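You operate a simulated robot arm through the tools that you are given. There is no shell and no other tool.

Carry out the task below with a simulated robot arm. There is one attempt and no reset: what you move stays moved.

JOB
Sand the beige wooden block clean in the vise and put it back.
Fine: clamp it first, take the old paint off with the sanding block, then open the vise; sanding block back; leave the other. Set down upright: what you pick out. What is to be rubbed or washed off counts as gone when no trace of it is left.

The check looks at the end state, three seconds after you hand in, the way a careful person would. Anything else that was tipped, shoved, dropped, spilled or broken makes it a failure.

ROBOT AND FRAMES
A 6-joint arm with a two-finger parallel gripper, fixed in place. Base frame: the origin is on the floor under the middle of its stand, x ahead of it, y to its left, z up; the work surface is at about z = 880. Readings come in mm, rad, newtons and seconds.
With the tool pointing down near the work surface it reaches from about 260 to 660 mm from the base axis. Its first joint turns from -1.152 to 1.152 rad. Payload 2.9 kg.
The tool frame sits at the grasp point between the pads (the TCP): z along the fingers, y along the line on which they close. The tips reach 30 mm beyond it. The gripper opens to 110 mm. The fingers are 20 mm wide and 10 mm thick; the gripper's body (48 by 112 mm) begins 55 mm behind the TCP.
Orientation is that of the tool frame in the base frame, as a unit quaternion [w, x, y, z]. With the fingers straight down and closing along the base's y, the tool's x points along the base's -x, its y along +y and its z along -z.

CONTROLS
- The arm moves only by the tool nudge_tool. Its argument "deltas" is a list of rows, each a list of 2 entries, a list of its own where there are three numbers: the shift along the tool's x, y, z in units of 25 mm (1.0 is 25 mm), then the turn, a rotation vector about the tool's x, y, z in units of 6 degrees (1.0 is 6 degrees). In form: [[[x, y, z], [ax, ay, az]], ...]. A call has 1 to 20 rows; each row shifts and turns the commanded pose from where the row before left it, along the tool's axes as they then stand. "claw" is the opening, from 0 (shut) to 1 (fully open), set as the call begins (left out, the last holds). A call with a number of a shift or a turn outside -1 to 1 is refused whole. Rows are played at 5 a second. More than 50 mm and 0.15 rad between two rows, or a gripper value outside its range, and nothing of the call is played. A pose out of reach is approached as far as the arm can. The call stops where the force on the tool passes 70 N (or 10 N more than at its start, if that is more) or the arm is blocked; 0.2 s more then pass. The fingers move at their own pace (about 108 mm/s each) and stop on an object; they squeeze with about 43 N. The grip force told is the motor's: it shows also when the fingers shut on nothing. Time passes only in rows, and 0.2 s behind the last, so rows that do not move let the fingers close. It gives the time, the measured TCP pose, the force on the tool (base axes), the opening and the grip force at its end, in the units of the frame above (readings bear some noise), with the torque about the TCP (base axes, N m) and any sound that the robot's microphone picked up, and new pictures: "show" is both (left out), scene, wrist or none.
- Cameras (640 x 400 px; columns grow to the right, rows downward): "scene" is fixed at [71.6, 426.9, 1403.7]; the picture's right is [-0.76, -0.65, 0.00], its down [-0.28, 0.33, -0.90] and it looks along [0.59, -0.69, -0.43] (base axes); focal length 280 px, centre (320, 200). "wrist" rides on the gripper at [72, 17, -103] in the tool frame; the picture's right is [-0.23, 0.97, 0.00], its down [-0.76, -0.18, -0.62] and it looks along [-0.61, -0.14, 0.78] (tool axes); focal length 222 px, centre (320, 200). There is no depth. A picture from a camera that has moved, and an enlarged one, comes with that camera's place and axes in the base frame and with its lens. The place of the scene camera against the robot may be out by one fixed shift of up to 12 mm in any direction.
- enlarge(camera, box): a new picture of the part [left, top, right, bottom] of that camera's present view, enlarged. The clock stands still meanwhile.
- close_job(): hands the job in; it is judged then, once.

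Places have to be worked out from the pictures, the camera data and where the tool is seen. Open the gripper and draw the arm clear of the work before you hand the job in, unless the task says otherwise.

The tools are called after "Emit:" as a command line: name --argument value ..., lists and objects as JSON in quotes. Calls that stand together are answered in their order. nudge_tool: Moves the arm, as the interface text tells. Its arguments: {"type":"object","properties":{"deltas":{"type":"array"},"claw":{"type":"number"},"show":{"type":"string","enum":["both","scene","wrist","none"]}},"required":["deltas"]} The other tools are called the same way: enlarge (camera, box) takes an enlarged picture of a part of a camera's view; close_job () hands the job in.

At the start:

```text
t: 0.0
tool_pos: [386.3, -137.4, 1197.2]
tcp_rot: [0.0, 0.0, 1.0, 0.0]
wrist_force: [-0.2, -0.8, -0.1]
moment: [0.0, 0.01, 0.0]
width: 110.2
grasp_force: 0.2
```

scene: 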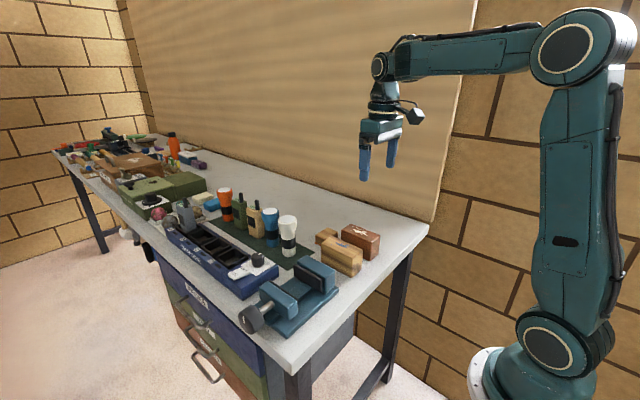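
wrist: 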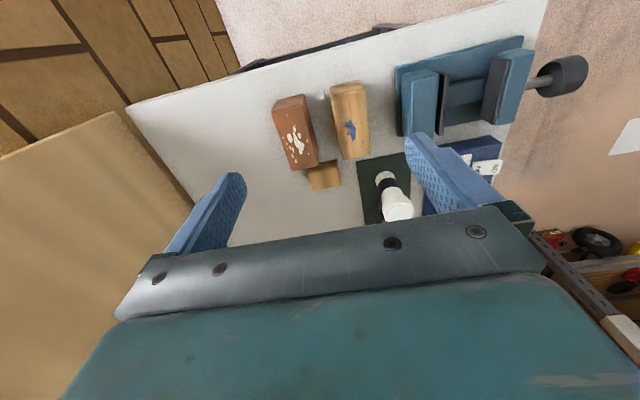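

I start by looking closer at the vise, the two wooden blocks and the smaller block that may be the sanding block.

Emit:
enlarge --camera "scene" --box '[220, 180, 420, 340]'

Emit:
enlarge --camera "wrist" --box '[230, 20, 610, 250]'

Emit:
enlarge --camera "scene" --box '[40, 120, 260, 260]'

```text
2.50 times, centred on (320, 260) of scene
camera zoom: at [71.6, 426.9, 1403.7], right [-0.76, -0.65, 0.0], down [-0.28, 0.33, -0.9], along [0.59, -0.69, -0.43], focal length 700 px, centre (320, 50)
```

zoom: 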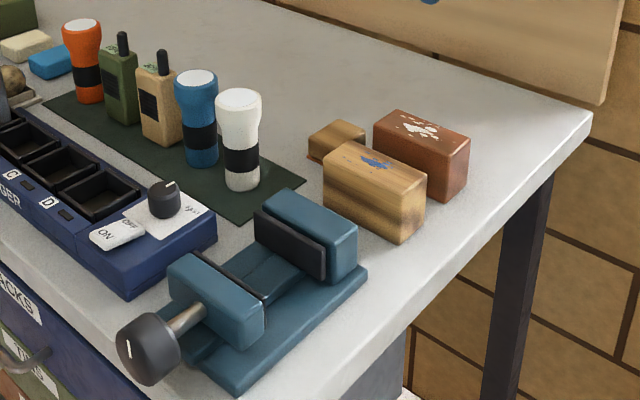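

```text
1.68 times, centred on (420, 135) of wrist
camera zoom: at [313.7, -121.7, 1300.0], right [0.23, 0.97, 0.0], down [0.76, -0.18, 0.62], along [0.61, -0.14, -0.78], focal length 374 px, centre (152, 310)
```

zoom: 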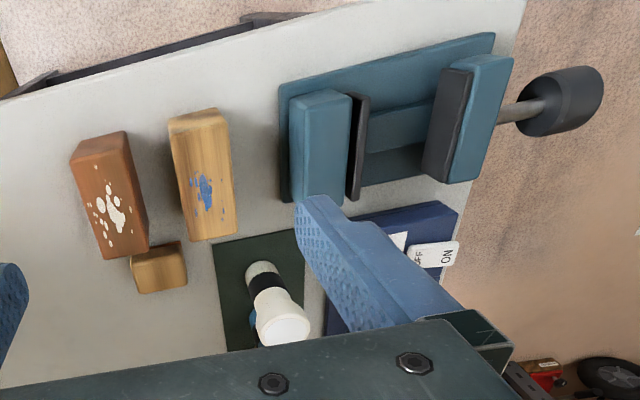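

```text
2.86 times, centred on (150, 190) of scene
camera zoom: at [71.6, 426.9, 1403.7], right [-0.76, -0.65, 0.0], down [-0.28, 0.33, -0.9], along [0.59, -0.69, -0.43], focal length 800 px, centre (806, 229)
```

zoom: 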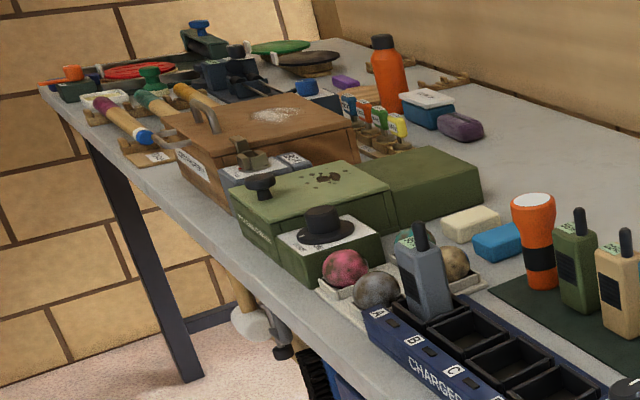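

The beige block carries blue paint and the red-brown one, with white specks, is the one to leave. The small block with the red underside looks like the sanding block. The vise has a horizontal screw knob pointing to +y. I stay high and move toward the vise for a better view.

Emit:
nudge_tool --deltas '[[[0, 1, 0], [0, 0, 0]], [[0, 1, 0], [0, 0, 0]], [[0, 1, 0], [0, 0, 0]], [[0, 1, 0], [0, 0, 0]], [[0, 1, 0], [0, 0, 0]], [[0, 1, 0], [0, 0, 0]], [[0, 0, 0], [0, 0, 0]]]' --show "both"

```text
t: 1.6
tool_pos: [385.1, 10.3, 1200.0]
tcp_rot: [0.0, 0.0, 1.0, 0.0]
wrist_force: [-0.4, -0.6, -0.1]
moment: [-0.02, 0.0, -0.04]
width: 110.0
grasp_force: 0.0
camera wrist: at [313.7, 26.3, 1302.3], right [0.23, 0.97, 0.0], down [0.76, -0.18, 0.62], along [0.61, -0.14, -0.78], focal length 222 px, centre (320, 200)
```

scene: 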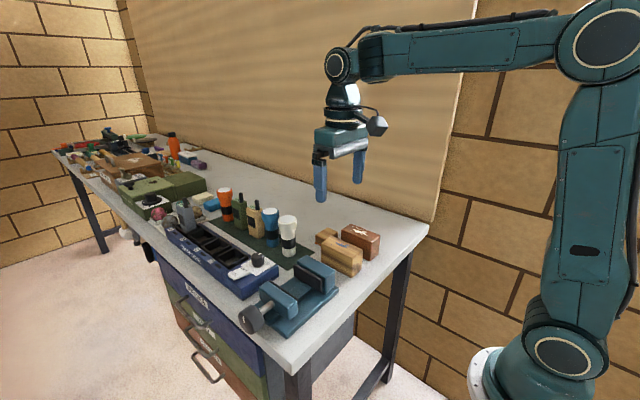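
wrist: 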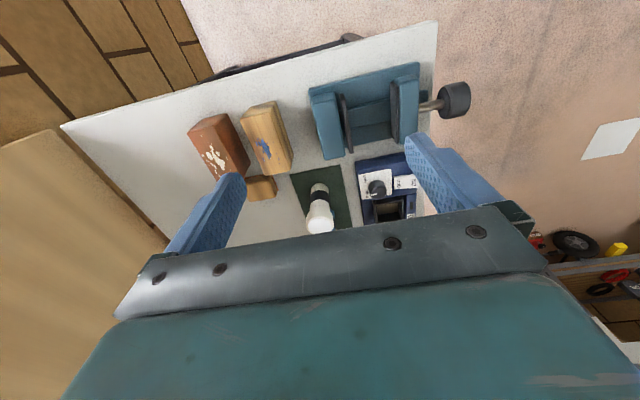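

Emit:
enlarge --camera "wrist" --box '[170, 40, 490, 240]'

Emit:
enlarge --camera "wrist" --box '[300, 50, 480, 163]'

Emit:
enlarge --camera "wrist" --box '[170, 90, 330, 210]'

Emit:
enlarge --camera "scene" --box '[230, 215, 400, 345]'

```text
2.00 times, centred on (330, 140) of wrist
camera zoom: at [313.7, 26.3, 1302.3], right [0.23, 0.97, 0.0], down [0.76, -0.18, 0.62], along [0.61, -0.14, -0.78], focal length 444 px, centre (300, 320)
```

zoom: 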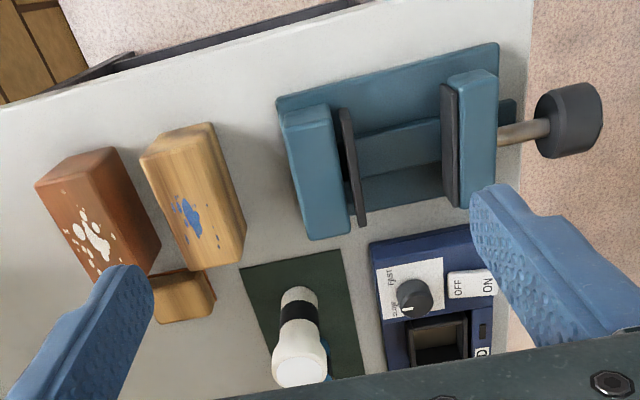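

```text
3.54 times, centred on (390, 106) of wrist
camera zoom: at [313.7, 26.3, 1302.3], right [0.23, 0.97, 0.0], down [0.76, -0.18, 0.62], along [0.61, -0.14, -0.78], focal length 786 px, centre (72, 531)
```

zoom: 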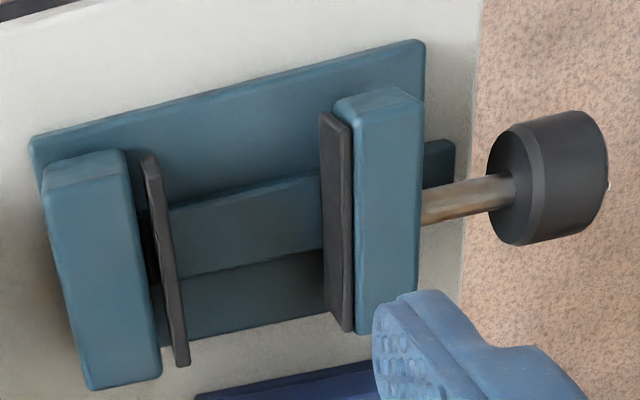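

```text
3.33 times, centred on (250, 150) of wrist
camera zoom: at [313.7, 26.3, 1302.3], right [0.23, 0.97, 0.0], down [0.76, -0.18, 0.62], along [0.61, -0.14, -0.78], focal length 740 px, centre (553, 367)
```

zoom: 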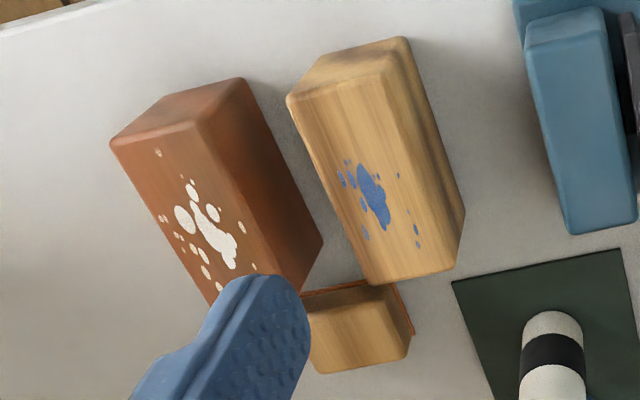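

```text
3.08 times, centred on (315, 280) of scene
camera zoom: at [71.6, 427.0, 1403.7], right [-0.76, -0.65, 0.0], down [-0.28, 0.33, -0.9], along [0.59, -0.69, -0.43], focal length 861 px, centre (335, -46)
```

zoom: 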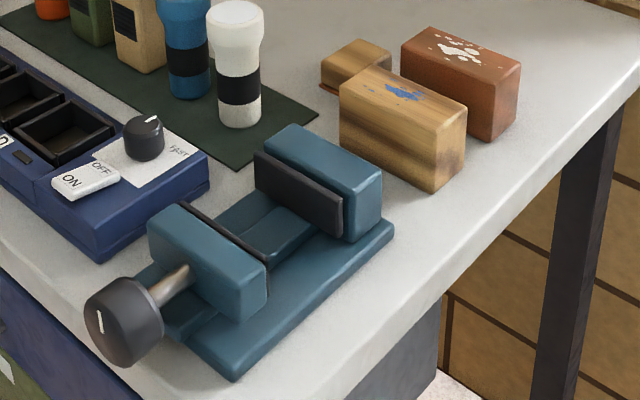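

Triangulating the two wrist views gives:
- Beige block: about x 402–510, y −124 to −73, top near z 948.
- Vise gap: about 75 mm, around y 42–117.
- Knob: about (459, 215, 925), out over the front edge.

I go lower over the blocks to measure them more closely.

Emit:
nudge_tool --deltas '[[[-0.37, -0.933, 0.8], [0, 0, 0]], [[-0.37, -0.933, 0.8], [0, 0, 0]], [[-0.37, -0.933, 0.8], [0, 0, 0]], [[-0.37, -0.933, 0.8], [0, 0, 0]], [[-0.37, -0.933, 0.8], [0, 0, 0]], [[-0.37, -0.933, 0.8], [0, 0, 0]], [[0, 0, 0], [0, 0, 0]]]' --show "wrist"

```text
t: 3.2
tool_pos: [438.6, -128.1, 1076.7]
tcp_rot: [0.0, 0.0, 1.0, -0.001]
wrist_force: [0.1, -0.5, 0.9]
moment: [0.01, -0.01, 0.0]
width: 110.0
grasp_force: 0.1
camera wrist: at [366.5, -112.6, 1178.8], right [0.23, 0.97, 0.0], down [0.76, -0.18, 0.62], along [0.61, -0.14, -0.78], focal length 222 px, centre (320, 200)
```

wrist: 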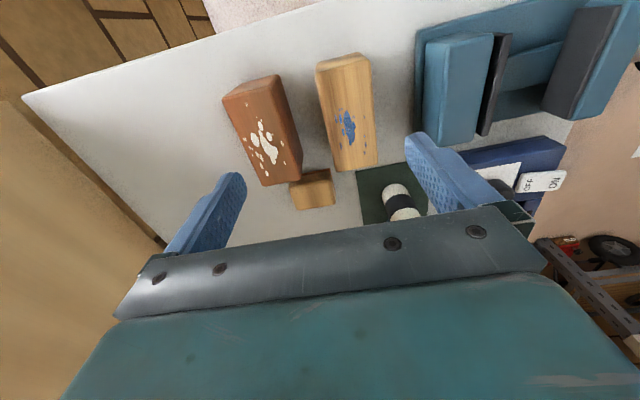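

Emit:
enlarge --camera "wrist" --box '[210, 40, 410, 165]'

Emit:
enlarge --camera "wrist" --box '[240, 130, 400, 230]'

Emit:
enlarge --camera "wrist" --box '[400, 0, 640, 150]'

```text
3.20 times, centred on (310, 102) of wrist
camera zoom: at [366.5, -112.6, 1178.8], right [0.23, 0.97, 0.0], down [0.76, -0.18, 0.62], along [0.61, -0.14, -0.78], focal length 711 px, centre (352, 512)
```

zoom: 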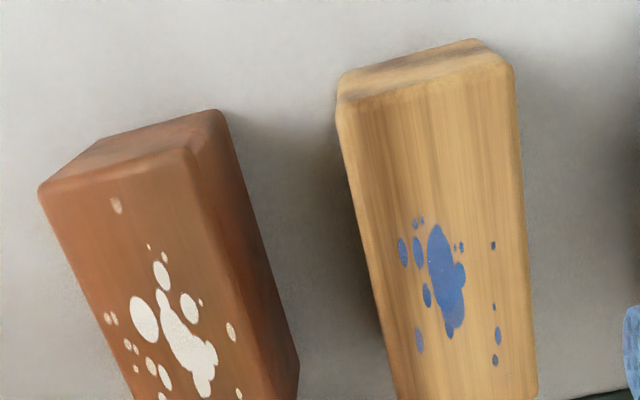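

```text
4.00 times, centred on (320, 180) of wrist
camera zoom: at [366.5, -112.6, 1178.8], right [0.23, 0.97, 0.0], down [0.76, -0.18, 0.62], along [0.61, -0.14, -0.78], focal length 888 px, centre (320, 280)
```

zoom: 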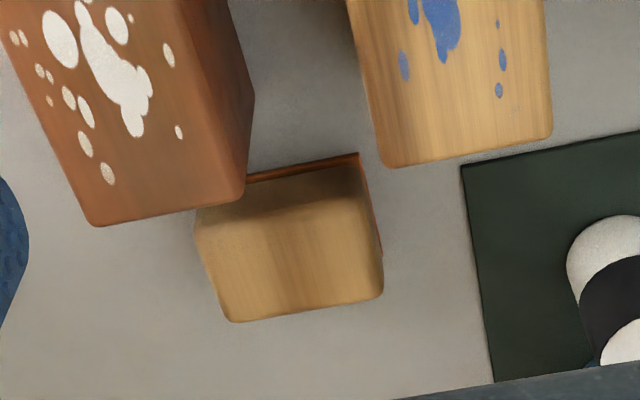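

```text
2.67 times, centred on (520, 75) of wrist
camera zoom: at [366.5, -112.6, 1178.8], right [0.23, 0.97, 0.0], down [0.76, -0.18, 0.62], along [0.61, -0.14, -0.78], focal length 592 px, centre (-213, 533)
```

zoom: 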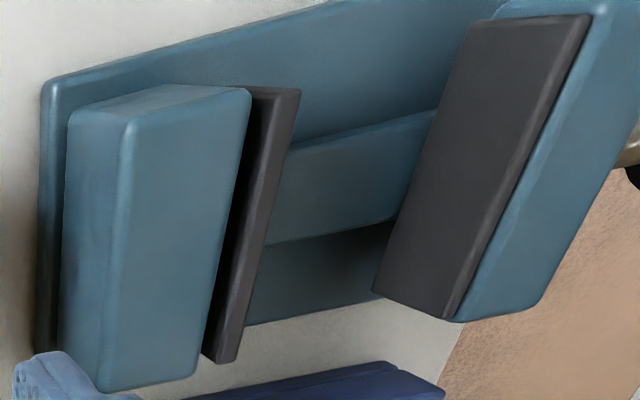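

The blocks and the vise are now measured:
- Beige block: about 108×50×66 mm, centred near (456, −99.5).
- Red-brown block: y −220 to −171.
- Sanding block: centred near (568, −170), about 24 mm high.
- Vise jaws: tops near z 946, with x centred on 456.

I narrow the gripper to about 80 mm and hover over the beige block.

Emit:
nudge_tool --deltas '[[[-0.232, 0.381, 0.7], [0, 0, 0]], [[-0.232, 0.381, 0.7], [0, 0, 0]], [[-0.232, 0.381, 0.7], [0, 0, 0]], [[0, 0, 0], [0, 0, 0]]]' --claw 0.75 --show "both"

```text
t: 4.2
tool_pos: [456.3, -98.9, 1022.9]
tcp_rot: [0.0, 0.0, 1.0, 0.0]
wrist_force: [0.0, -0.5, -0.8]
moment: [0.01, 0.04, 0.01]
width: 82.6
grasp_force: 0.0
camera wrist: at [384.3, -83.3, 1125.9], right [0.23, 0.97, 0.0], down [0.76, -0.18, 0.62], along [0.61, -0.14, -0.78], focal length 222 px, centre (320, 200)
```

scene: 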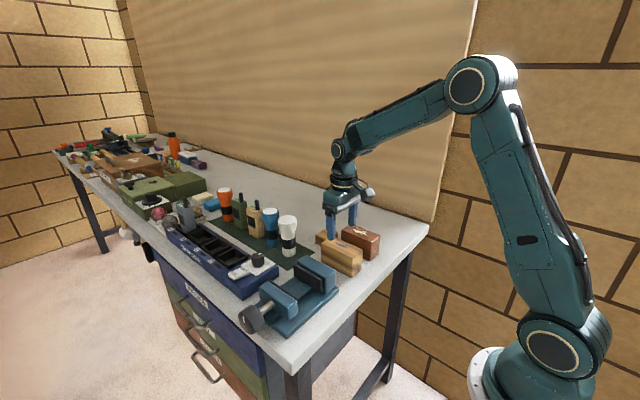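
wrist: 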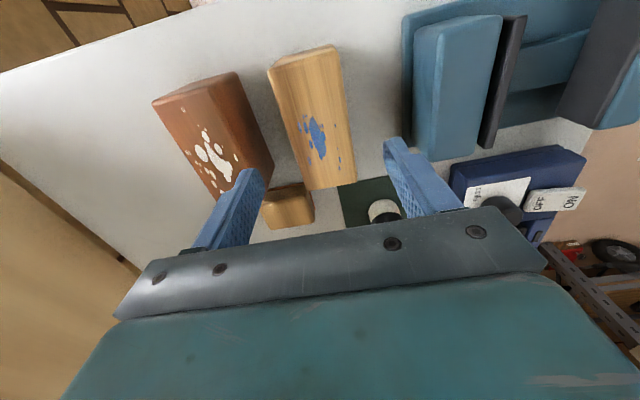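

The projected corners of the block match the picture to within about 2 mm, so I shift 1.6 mm in −y. Then I descend so the fingertips sit about 20 mm below the block's top.

Emit:
nudge_tool --deltas '[[[0, -0.064, 0.669], [0, 0, 0]], [[0, 0, 0.669], [0, 0, 0]], [[0, 0, 0.669], [0, 0, 0]], [[0, 0, 0.669], [0, 0, 0]], [[0, 0, 0], [0, 0, 0]]]' --show "both"

```text
t: 5.4
tool_pos: [458.2, -99.4, 956.3]
tcp_rot: [0.0, 0.0, 1.0, 0.0]
wrist_force: [-1.1, 0.2, -0.5]
moment: [0.0, 0.0, -0.01]
width: 82.7
grasp_force: 0.0
camera wrist: at [385.4, -83.9, 1059.0], right [0.23, 0.97, 0.0], down [0.76, -0.18, 0.62], along [0.61, -0.14, -0.78], focal length 222 px, centre (320, 200)
```

scene: 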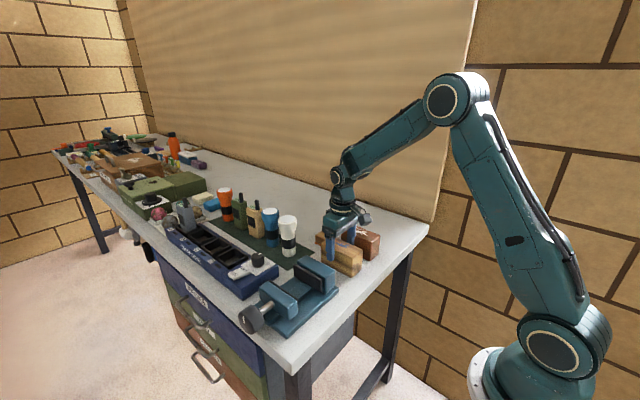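
wrist: 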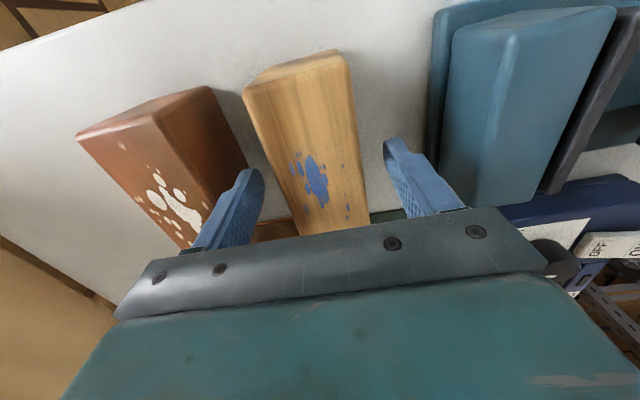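

The fingers straddle the beige block and stay clear of the red-brown one. I close on it.

Emit:
nudge_tool --deltas '[[[0, 0, 0], [0, 0, 0]], [[0, 0, 0], [0, 0, 0]], [[0, 0, 0], [0, 0, 0]]]' --claw 0.0 --show "wrist"

```text
t: 6.2
tool_pos: [457.0, -101.8, 956.4]
tcp_rot: [0.001, 0.0, 1.0, 0.0]
wrist_force: [0.1, 0.7, -0.3]
moment: [0.01, -0.04, 0.03]
width: 51.5
grasp_force: 42.8
camera wrist: at [385.4, -84.0, 1059.2], right [0.23, 0.97, 0.0], down [0.76, -0.18, 0.62], along [0.61, -0.14, -0.78], focal length 222 px, centre (320, 200)
```

wrist: 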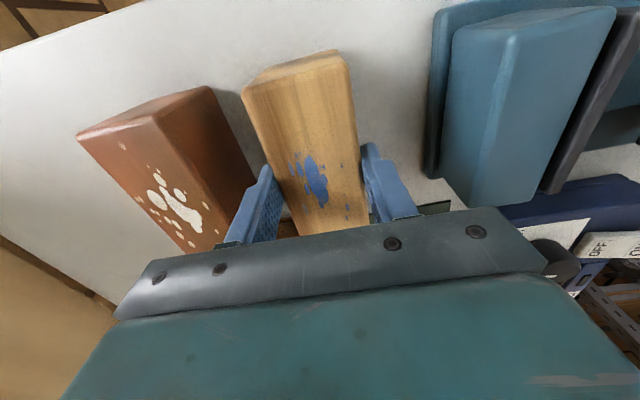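

The block is held, 51.5 mm wide. I lift it 90 mm straight up so it clears the jaws.

Emit:
nudge_tool --deltas '[[[0, 0, -0.4], [0, 0, 0]], [[0, 0, -0.8], [0, 0, 0]], [[0, 0, -0.8], [0, 0, 0]], [[0, 0, -0.8], [0, 0, 0]], [[0, 0, -0.8], [0, 0, 0]], [[0, 0, 0], [0, 0, 0]]]' --show "both"

```text
t: 7.6
tool_pos: [454.3, -101.6, 1049.4]
tcp_rot: [0.0, 0.001, 1.0, 0.001]
wrist_force: [0.3, -1.0, -1.5]
moment: [0.0, -0.04, 0.04]
width: 51.2
grasp_force: 43.3
camera wrist: at [383.1, -84.2, 1151.8], right [0.23, 0.97, 0.0], down [0.76, -0.18, 0.62], along [0.61, -0.14, -0.78], focal length 222 px, centre (320, 200)
```

scene: 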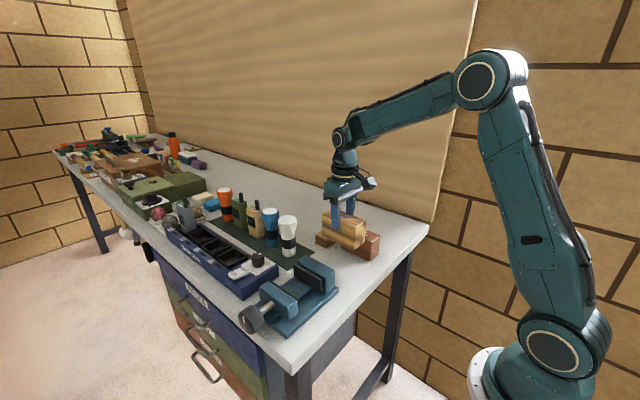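
wrist: 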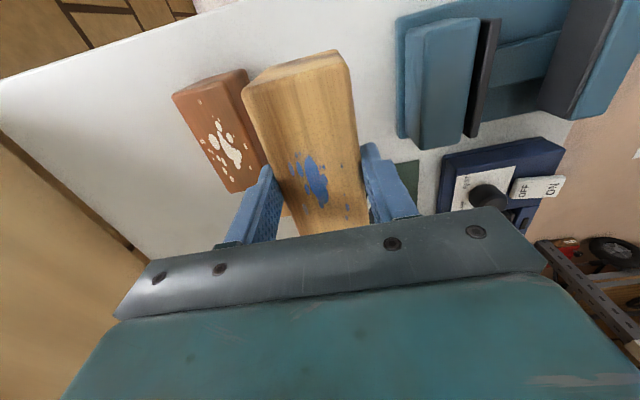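

The block hangs level with its bottom near z 973, above the jaw tops. I carry it in +y until it is over the vise gap.

Emit:
nudge_tool --deltas '[[[0, 0.5, 0], [0, 0, 0]], [[0, 1, 0], [0, 0, 0]], [[0, 1, 0], [0, 0, 0]], [[0, 1, 0], [0, 0, 0]], [[0, 1, 0], [0, 0, 0]], [[0, 1, 0], [0, 0, 0]], [[0, 1, 0], [0, 0, 0]], [[0, 0.5, 0], [0, 0, 0]], [[0, 0, 0], [0, 0, 0]]]' --show "both"

```text
t: 9.6
tool_pos: [458.0, 74.8, 1047.5]
tcp_rot: [0.0, 0.0, 1.0, 0.0]
wrist_force: [0.3, 0.2, -2.5]
moment: [-0.01, 0.0, -0.01]
width: 51.2
grasp_force: 43.0
camera wrist: at [385.7, 91.7, 1149.5], right [0.23, 0.97, 0.0], down [0.76, -0.18, 0.62], along [0.61, -0.14, -0.78], focal length 222 px, centre (320, 200)
```

scene: 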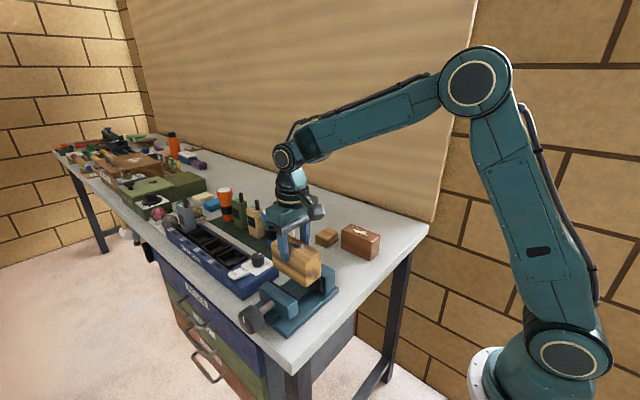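
wrist: 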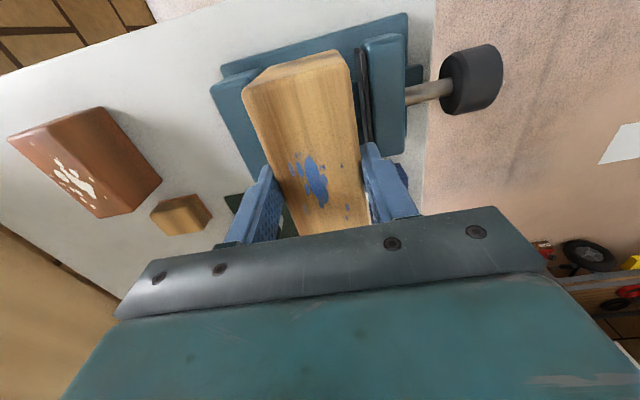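

Emit:
enlarge --camera "wrist" --box '[200, 0, 520, 200]'

Emit:
enlarge --camera "scene" --box '[230, 215, 400, 345]'

```text
2.00 times, centred on (360, 100) of wrist
camera zoom: at [385.7, 91.7, 1149.5], right [0.23, 0.97, 0.0], down [0.76, -0.18, 0.62], along [0.61, -0.14, -0.78], focal length 444 px, centre (240, 400)
```

zoom: 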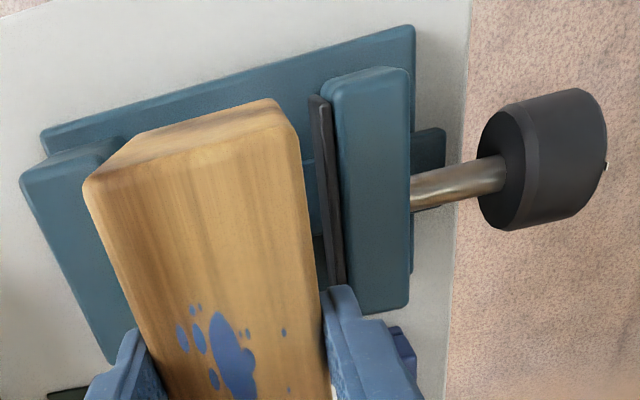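

```text
3.08 times, centred on (315, 280) of scene
camera zoom: at [71.6, 427.0, 1403.7], right [-0.76, -0.65, 0.0], down [-0.28, 0.33, -0.9], along [0.59, -0.69, -0.43], focal length 861 px, centre (335, -46)
```

zoom: 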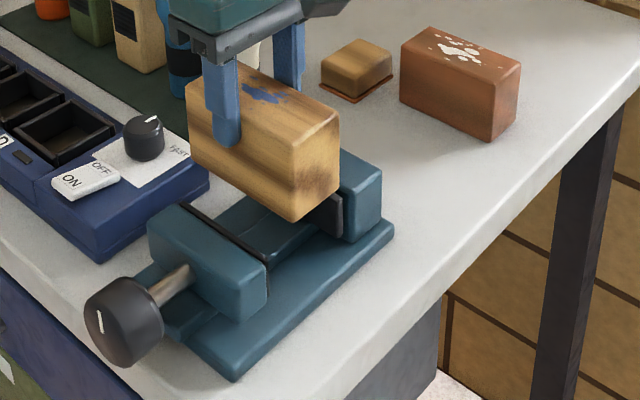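

There is about 7 mm of clearance to the fixed pad and 14 mm to the moving pad. I centre slightly by shifting +2.7 mm in y, then lower to just above the expected bed height and check the force.

Emit:
nudge_tool --deltas '[[[0, 0.1, 0], [0, 0, 0]], [[0, 0, 0.6], [0, 0, 0]], [[0, 0, 0.6], [0, 0, 0]], [[0, 0, 0.6], [0, 0, 0]], [[0, 0, 0.4], [0, 0, 0]], [[0, 0, 0.2], [0, 0, 0]], [[0, 0, 0], [0, 0, 0]]]' --show "both"

```text
t: 11.2
tool_pos: [457.9, 76.8, 986.2]
tcp_rot: [0.001, 0.0, 1.0, 0.0]
wrist_force: [0.0, -0.4, -2.8]
moment: [0.01, 0.02, 0.01]
width: 51.5
grasp_force: 42.8
camera wrist: at [386.1, 93.7, 1089.2], right [0.23, 0.97, 0.0], down [0.76, -0.18, 0.62], along [0.61, -0.14, -0.78], focal length 222 px, centre (320, 200)
```

scene: 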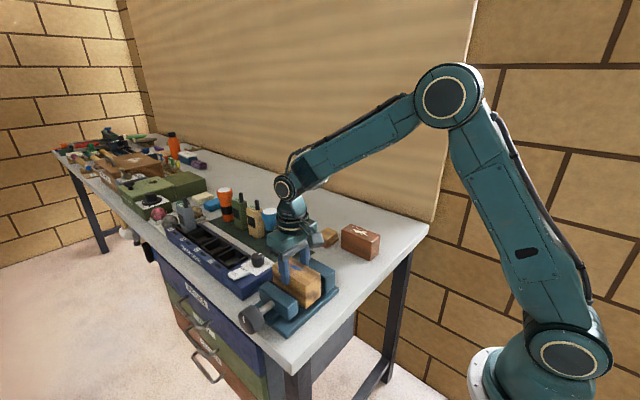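
wrist: 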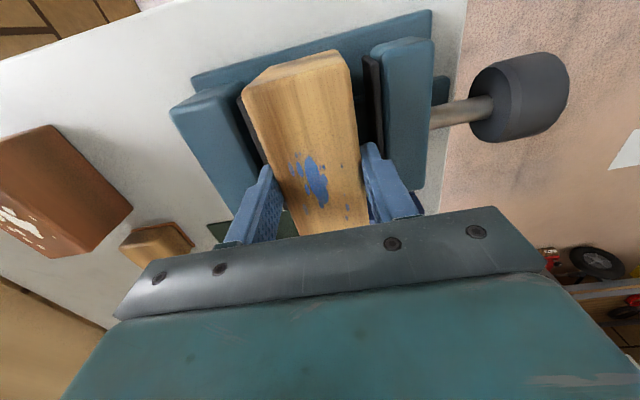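

No contact yet, and the block bottom should be near z 910. I look closer before the final few millimetres.

Emit:
enlarge --camera "scene" --box '[240, 230, 350, 330]'

Emit:
enlarge --camera "wrist" --box '[160, 0, 480, 200]'

```text
4.00 times, centred on (295, 280) of scene
camera zoom: at [71.6, 427.0, 1403.7], right [-0.76, -0.65, 0.0], down [-0.28, 0.33, -0.9], along [0.59, -0.69, -0.43], focal length 1119 px, centre (420, -120)
```

zoom: 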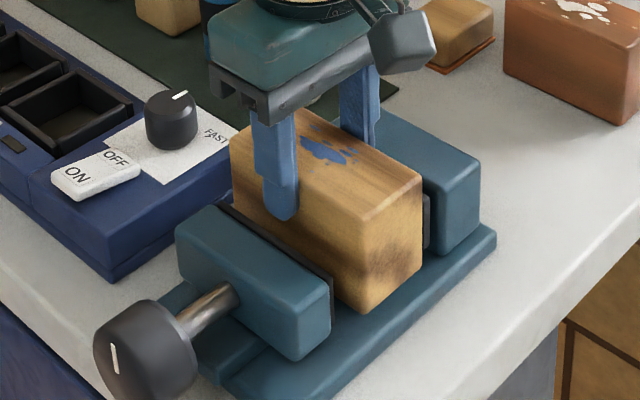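

```text
2.00 times, centred on (320, 100) of wrist
camera zoom: at [386.1, 93.7, 1089.2], right [0.23, 0.97, 0.0], down [0.76, -0.18, 0.62], along [0.61, -0.14, -0.78], focal length 444 px, centre (320, 400)
```

zoom: 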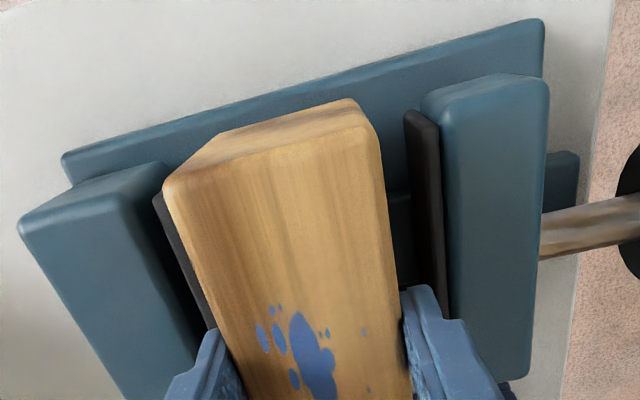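

The block sits well inside the gap. I lower in small steps and watch the vertical force.

Emit:
nudge_tool --deltas '[[[0, 0, 0.08], [0, 0, 0]], [[0, 0, 0.08], [0, 0, 0]], [[0, 0, 0], [0, 0, 0]]]' --show "none"

Emit:
nudge_tool --deltas '[[[0, 0, 0.08], [0, 0, 0]], [[0, 0, 0], [0, 0, 0]]]' --show "none"

```text
t: 12.0
tool_pos: [459.0, 76.3, 985.4]
tcp_rot: [0.003, 0.0, 1.0, 0.0]
wrist_force: [-11.2, 1.1, 35.0]
moment: [-0.06, 0.37, 0.0]
width: 51.7
grasp_force: 43.3
```

```text
t: 12.6
tool_pos: [458.8, 76.6, 986.5]
tcp_rot: [0.005, -0.002, 1.0, 0.001]
wrist_force: [-10.4, 4.5, 49.6]
moment: [-0.02, 0.64, -0.05]
width: 51.3
grasp_force: 43.0
```

Contact is clear: 35–50 N up with the block bottom near z 909. I back the command off about 5 mm to release the load.

Emit:
nudge_tool --deltas '[[[0, 0, -0.1], [0, 0, 0]], [[0, 0, -0.08], [0, 0, 0]], [[0, 0, 0], [0, 0, 0]]]' --show "none"

```text
t: 13.4
tool_pos: [457.7, 75.6, 987.1]
tcp_rot: [-0.002, 0.0, 1.0, -0.001]
wrist_force: [3.5, 1.8, 5.3]
moment: [0.28, -0.39, -0.08]
width: 51.5
grasp_force: 42.7
```

The load is down to about 5 N with the block resting on the bed. The fingertips are near z 957, above the jaws, so I can open.

Emit:
nudge_tool --deltas '[[[0, 0, 0], [0, 0, 0]], [[0, 0, 0], [0, 0, 0]]]' --claw 0.65 --show "both"

```text
t: 14.0
tool_pos: [457.5, 76.2, 984.9]
tcp_rot: [0.0, 0.0, 1.0, 0.001]
wrist_force: [-0.7, 1.0, -0.6]
moment: [-0.01, 0.0, 0.0]
width: 71.4
grasp_force: 0.0
camera wrist: at [385.9, 92.5, 1088.6], right [0.23, 0.97, 0.0], down [0.76, -0.18, 0.62], along [0.61, -0.14, -0.78], focal length 222 px, centre (320, 200)
```

scene: 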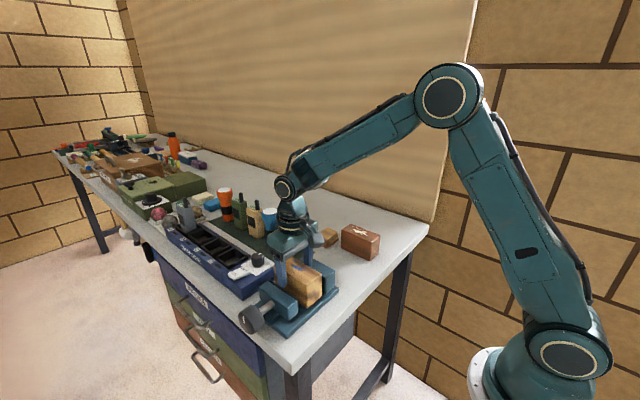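
wrist: 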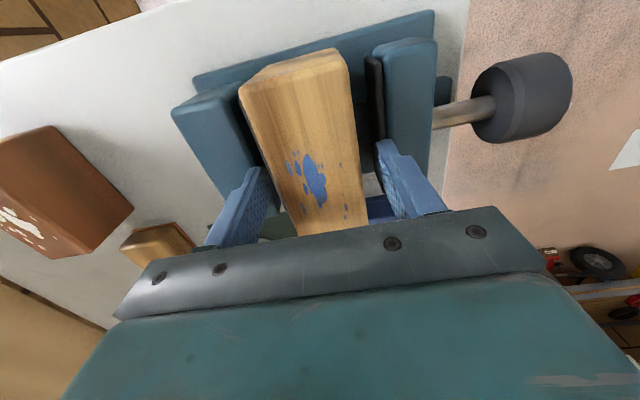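

The block stands free in the vise. I raise straight up, move toward the knob's y and start turning the wrist so the fingers will close along x, with the camera on the +y side.

Emit:
nudge_tool --deltas '[[[0, 0, -0.6], [0, 0, 0]], [[0, 0, -1], [0, 0, 0]], [[0, 0, -1], [0, 0, 0]], [[0, 0, -1], [0, 0, 0]], [[0, 0, -1], [0, 0, 0]], [[0, 0.9, 0], [0, 0, 0]], [[0, 0.9, 0], [0, 0, 0]], [[0, 0.9, 0], [0, 0, 0]], [[0, 0.9, 0], [0, 0, 0]], [[0, 0.9, 0], [0, 0, 0]], [[0, 0.9, 0], [0, 0, 0]], [[0, 0, 0], [0, 0, 1]], [[0, 0, 0], [0, 0, 1]], [[0, 0, 0], [0, 0, 1]], [[0, 0, 0], [0, 0, 1]], [[0, 0, 0], [0, 0, 1]], [[0, 0, 0], [0, 0, 1]], [[0, 0, 0], [0, 0, 1]], [[0, 0, 0], [0, 0, 1]], [[0, 0, 0], [0, 0, 1]]]' --show "both"

```text
t: 18.2
tool_pos: [458.3, 211.3, 1101.7]
tcp_rot: [0.001, 0.454, 0.891, 0.0]
wrist_force: [0.2, 0.9, -0.1]
moment: [0.0, 0.05, 0.03]
width: 71.4
grasp_force: 0.0
camera wrist: at [430.5, 279.7, 1204.3], right [0.92, 0.39, 0.0], down [0.3, -0.72, 0.62], along [0.24, -0.57, -0.78], focal length 222 px, centre (320, 200)
```

scene: 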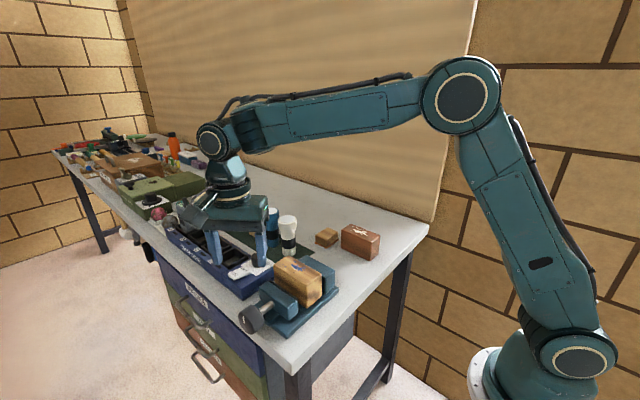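
wrist: 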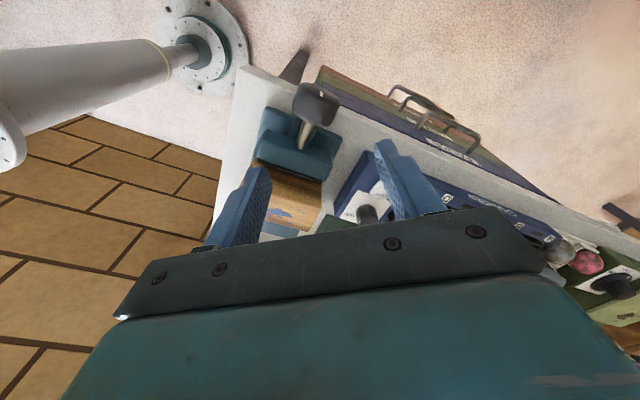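

The turn works as intended. I finish the 90° rotation.

Emit:
nudge_tool --deltas '[[[0, 0, 0], [0, 0, 1]], [[0, 0, 0], [0, 0, 1]], [[0, 0, 0], [0, 0, 1]], [[0, 0, 0], [0, 0, 1]], [[0, 0, 0], [0, 0, 1]], [[0, 0, 0], [0, 0, 1]], [[0, 0, 0], [0, 0, 0]]]' --claw 0.85 --show "both"

Emit:
enlarge --camera "wrist" --box '[200, 50, 420, 190]'

```text
t: 19.8
tool_pos: [459.3, 212.0, 1103.0]
tcp_rot: [0.0, 0.708, 0.706, 0.0]
wrist_force: [-0.3, 0.5, 0.0]
moment: [0.03, 0.0, -0.02]
width: 93.5
grasp_force: 0.0
camera wrist: at [476.0, 283.1, 1204.2], right [0.97, -0.23, 0.0], down [-0.18, -0.76, 0.62], along [-0.14, -0.61, -0.78], focal length 222 px, centre (320, 200)
```

scene: 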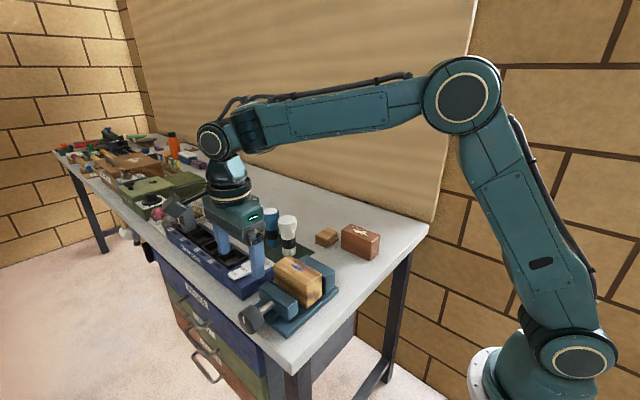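
wrist: 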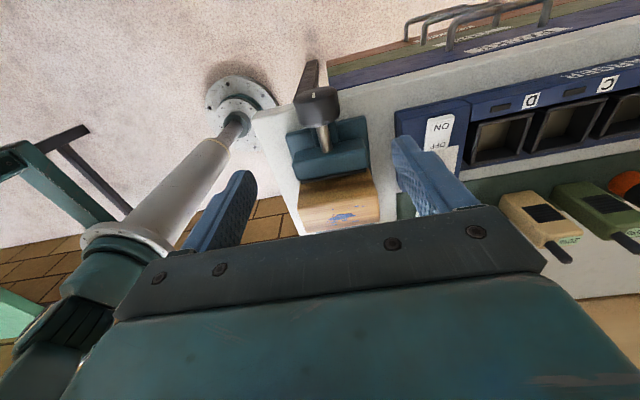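

```text
2.86 times, centred on (310, 120) of wrist
camera zoom: at [476.0, 283.1, 1204.2], right [0.97, -0.23, 0.0], down [-0.18, -0.76, 0.62], along [-0.14, -0.61, -0.78], focal length 635 px, centre (349, 429)
```

zoom: 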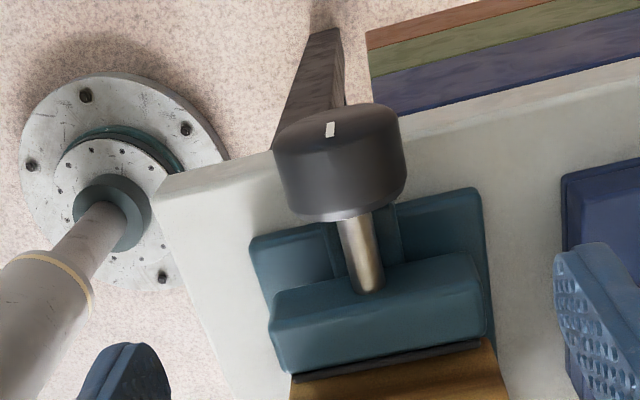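

From this view the knob is about 52 mm in diameter, with its axis along y near x 457, z 930. It spans y 194–234 and its white mark points up. I lower to just above it to check alignment.

Emit:
nudge_tool --deltas '[[[0.18, -0.046, 0.8], [0, 0, 0]], [[0.18, -0.046, 0.8], [0, 0, 0]], [[0, 0, 0.8], [0, 0, 0]], [[0, 0, 0.8], [0, 0, 0]], [[0, 0, 0.8], [0, 0, 0]], [[0, 0, 0], [0, 0, 0]]]' --show "both"

Emit:
enlarge --camera "wrist" --box '[160, 30, 480, 230]'

Emit:
enlarge --camera "scene" --box '[200, 200, 360, 340]'

```text
t: 21.2
tool_pos: [458.0, 217.8, 999.8]
tcp_rot: [0.0, 0.707, 0.707, 0.0]
wrist_force: [-0.5, -0.4, 0.5]
moment: [-0.01, 0.03, -0.02]
width: 93.7
grasp_force: 0.1
camera wrist: at [474.0, 290.4, 1102.4], right [0.97, -0.23, 0.0], down [-0.18, -0.76, 0.62], along [-0.14, -0.61, -0.78], focal length 222 px, centre (320, 200)
```

scene: 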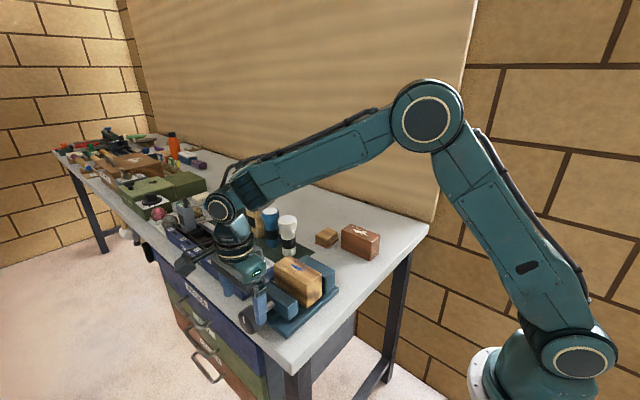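
wrist: 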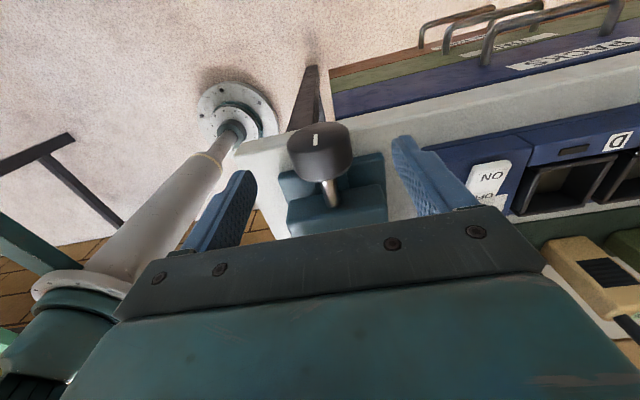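

```text
2.00 times, centred on (320, 130) of wrist
camera zoom: at [474.0, 290.4, 1102.4], right [0.97, -0.23, 0.0], down [-0.18, -0.76, 0.62], along [-0.14, -0.61, -0.78], focal length 444 px, centre (320, 340)
```

zoom: 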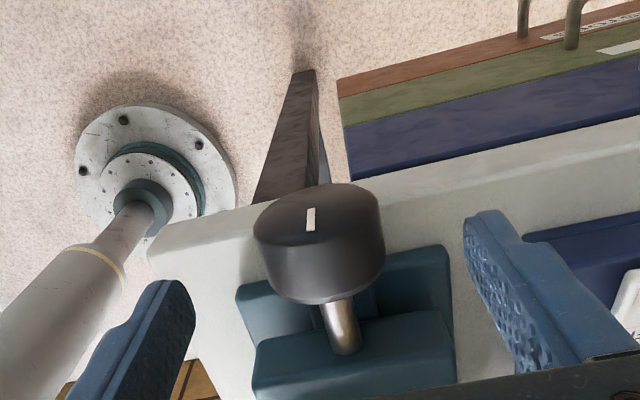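

```text
2.86 times, centred on (280, 270) of scene
camera zoom: at [71.6, 427.0, 1403.7], right [-0.76, -0.65, 0.0], down [-0.28, 0.33, -0.9], along [0.59, -0.69, -0.43], focal length 800 px, centre (434, 0)
```

zoom: 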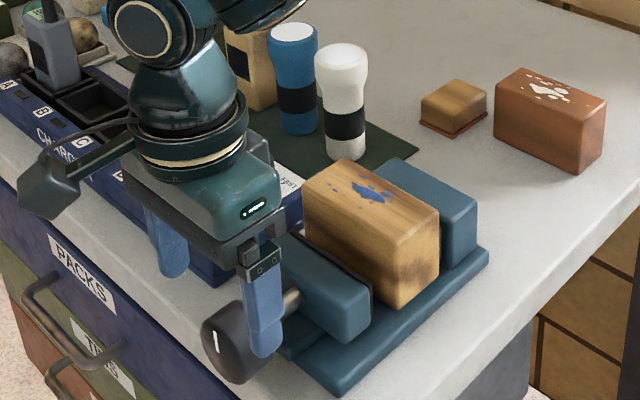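

The outer face sits at about y 220, so the knob spans y 193–220. I shift to y ≈ 209 and lower so the TCP is on the axis near z 932, with the fingers open on both sides.

Emit:
nudge_tool --deltas '[[[-0.48, 0, 0], [0, 0, 0]], [[0, 0, 0.68], [0, 0, 0]], [[0, 0, 0.68], [0, 0, 0]], [[0, 0, 0.68], [0, 0, 0]], [[0, 0, 0.68], [0, 0, 0]], [[0, 0, 0], [0, 0, 0]]]' --show "both"

Emit:
enlarge --camera "wrist" --box '[160, 30, 480, 230]'

Emit:
enlarge --camera "scene" --box '[200, 200, 360, 340]'

```text
t: 22.6
tool_pos: [456.6, 206.7, 932.6]
tcp_rot: [0.0, 0.707, 0.707, 0.0]
wrist_force: [0.7, -0.2, 0.2]
moment: [0.01, -0.01, -0.01]
width: 93.2
grasp_force: 0.0
camera wrist: at [473.6, 279.2, 1035.6], right [0.97, -0.23, 0.0], down [-0.18, -0.76, 0.62], along [-0.14, -0.61, -0.78], focal length 222 px, centre (320, 200)
```

scene: 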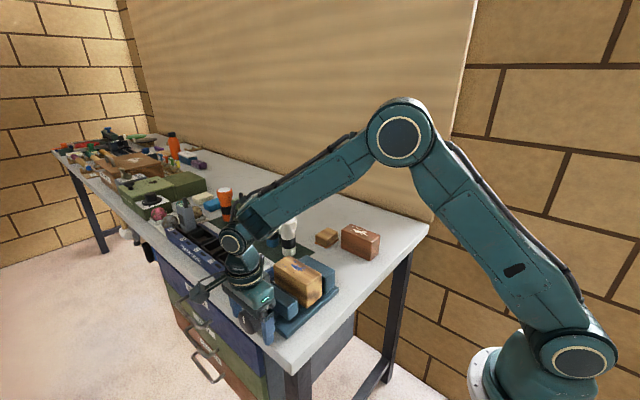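
wrist: 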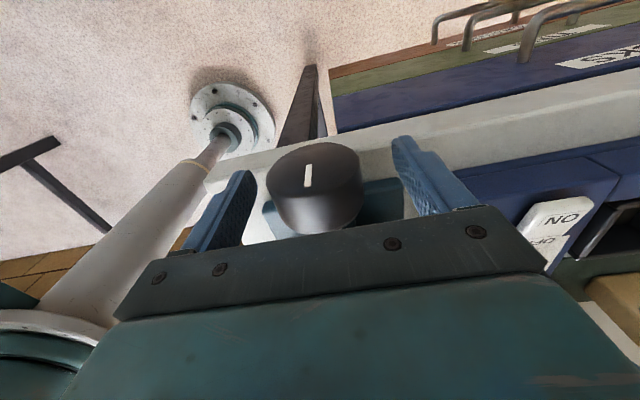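

```text
2.00 times, centred on (320, 130) of wrist
camera zoom: at [473.6, 279.2, 1035.6], right [0.97, -0.23, 0.0], down [-0.18, -0.76, 0.62], along [-0.14, -0.61, -0.78], focal length 444 px, centre (320, 340)
```

zoom: 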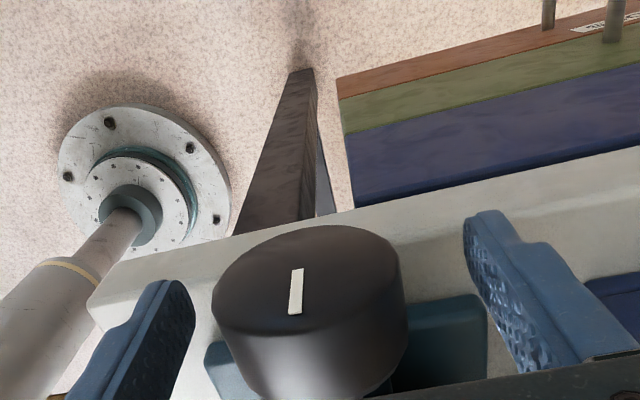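

```text
2.86 times, centred on (280, 270) of scene
camera zoom: at [71.6, 426.9, 1403.7], right [-0.76, -0.65, 0.0], down [-0.28, 0.33, -0.9], along [0.59, -0.69, -0.43], focal length 800 px, centre (434, 0)
```

zoom: 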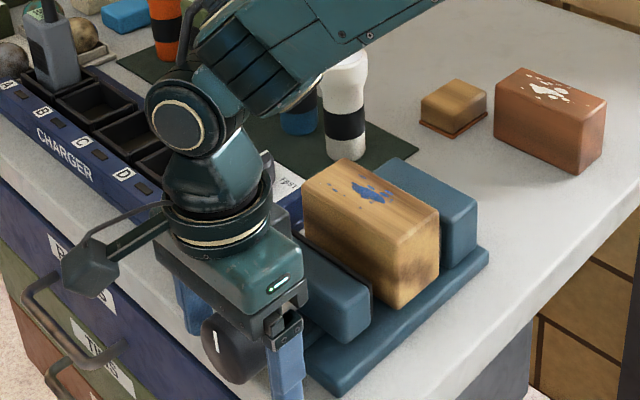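

The knob sits between the fingers and x is centred. I close on it and check the readings.

Emit:
nudge_tool --deltas '[[[0, 0, 0], [0, 0, 0]], [[0, 0, 0], [0, 0, 0]], [[0, 0, 0], [0, 0, 0]]]' --claw 0.0 --show "wrist"

Emit:
enlarge --camera "wrist" --box '[160, 30, 480, 230]'

```text
t: 23.4
tool_pos: [455.1, 207.5, 933.7]
tcp_rot: [0.0, 0.707, 0.707, -0.002]
wrist_force: [-13.7, 0.3, 1.8]
moment: [-0.11, 0.07, 0.01]
width: 51.3
grasp_force: 44.6
camera wrist: at [472.4, 279.3, 1035.2], right [0.97, -0.23, 0.0], down [-0.17, -0.76, 0.62], along [-0.14, -0.61, -0.78], focal length 222 px, centre (320, 200)
```

wrist: 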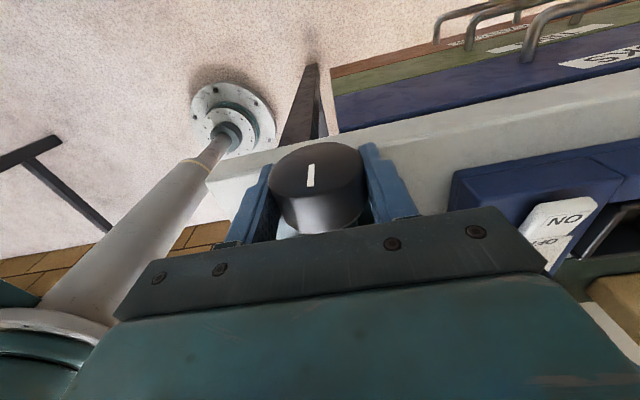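

```text
2.00 times, centred on (320, 130) of wrist
camera zoom: at [472.4, 279.3, 1035.2], right [0.97, -0.23, 0.0], down [-0.17, -0.76, 0.62], along [-0.14, -0.61, -0.78], focal length 444 px, centre (320, 340)
```

zoom: 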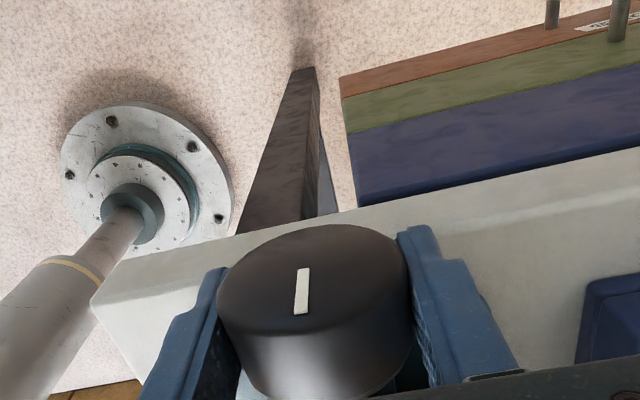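

The knob is held, 51.3 mm wide. A force of −14 N in x says its axis is about 2 mm toward −x, so I correct that and try a 30° clockwise turn as seen from the knob end.

Emit:
nudge_tool --deltas '[[[0, -0.08, 0], [0, 0, 0]], [[0, 0, 0], [-1, 0, 0]], [[0, 0, 0], [-1, 0, 0]], [[0, 0, 0], [-1, 0, 0]], [[0, 0, 0], [-1, 0, 0]], [[0, 0, 0], [-1, 0, 0]], [[0, 0, 0], [0, 0, 0]]]' --show "both"

Emit:
enlarge --camera "scene" --box '[200, 200, 360, 340]'

```text
t: 25.0
tool_pos: [454.4, 207.9, 932.7]
tcp_rot: [0.184, 0.684, 0.683, 0.182]
wrist_force: [7.0, -9.0, -11.1]
moment: [-0.35, 0.13, -0.71]
width: 51.4
grasp_force: 44.8
camera wrist: at [417.8, 279.4, 1030.0], right [0.84, -0.23, 0.49], down [-0.47, -0.76, 0.45], along [0.27, -0.61, -0.75], focal length 222 px, centre (320, 200)
```

scene: 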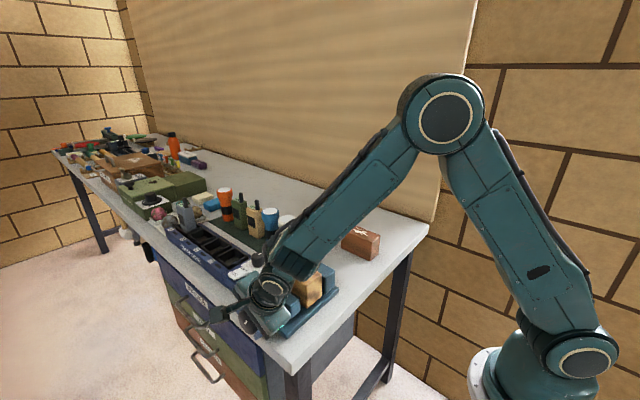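
wrist: 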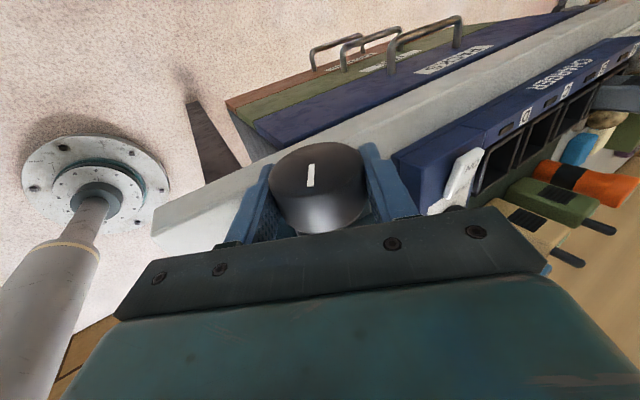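

```text
2.86 times, centred on (280, 270) of scene
camera zoom: at [71.9, 426.8, 1403.7], right [-0.76, -0.65, 0.0], down [-0.28, 0.33, -0.9], along [0.59, -0.69, -0.43], focal length 800 px, centre (434, 0)
```

zoom: 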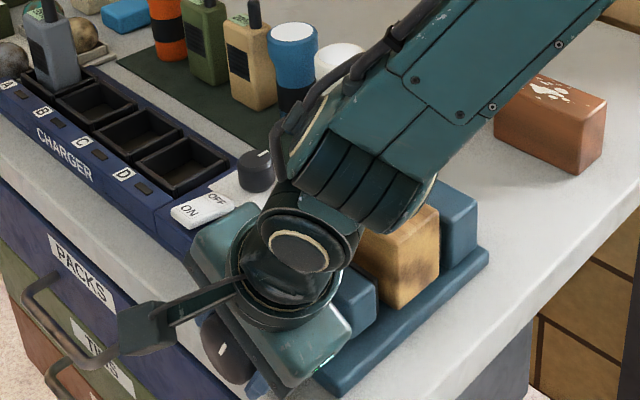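

The knob turned with the gripper. I check whether the jaw or the knob moved along y.

Emit:
enlarge --camera "wrist" --box '[160, 30, 480, 230]'

Emit:
enlarge --camera "scene" --box '[260, 240, 360, 320]'

```text
2.00 times, centred on (320, 130) of wrist
camera zoom: at [417.8, 279.4, 1030.0], right [0.84, -0.23, 0.49], down [-0.47, -0.76, 0.45], along [0.27, -0.61, -0.75], focal length 444 px, centre (320, 340)
```

zoom: 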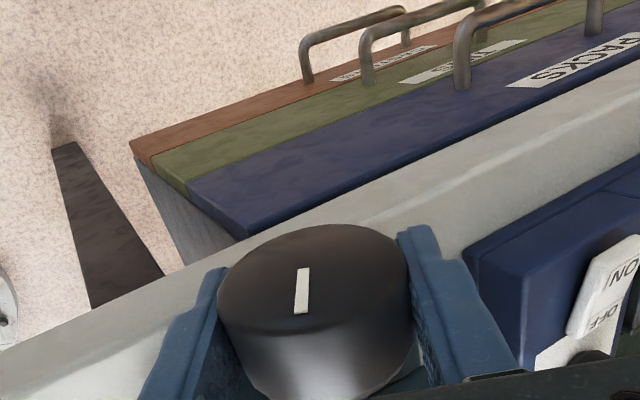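

```text
5.00 times, centred on (310, 280) of scene
camera zoom: at [71.9, 426.8, 1403.7], right [-0.76, -0.65, 0.0], down [-0.28, 0.33, -0.9], along [0.59, -0.69, -0.43], focal length 1399 px, centre (370, -200)
```

zoom: 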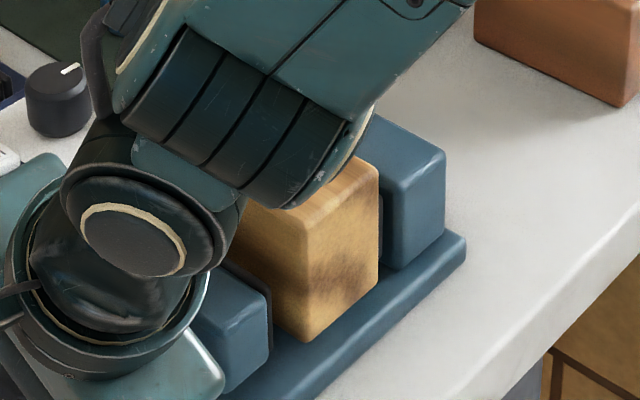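

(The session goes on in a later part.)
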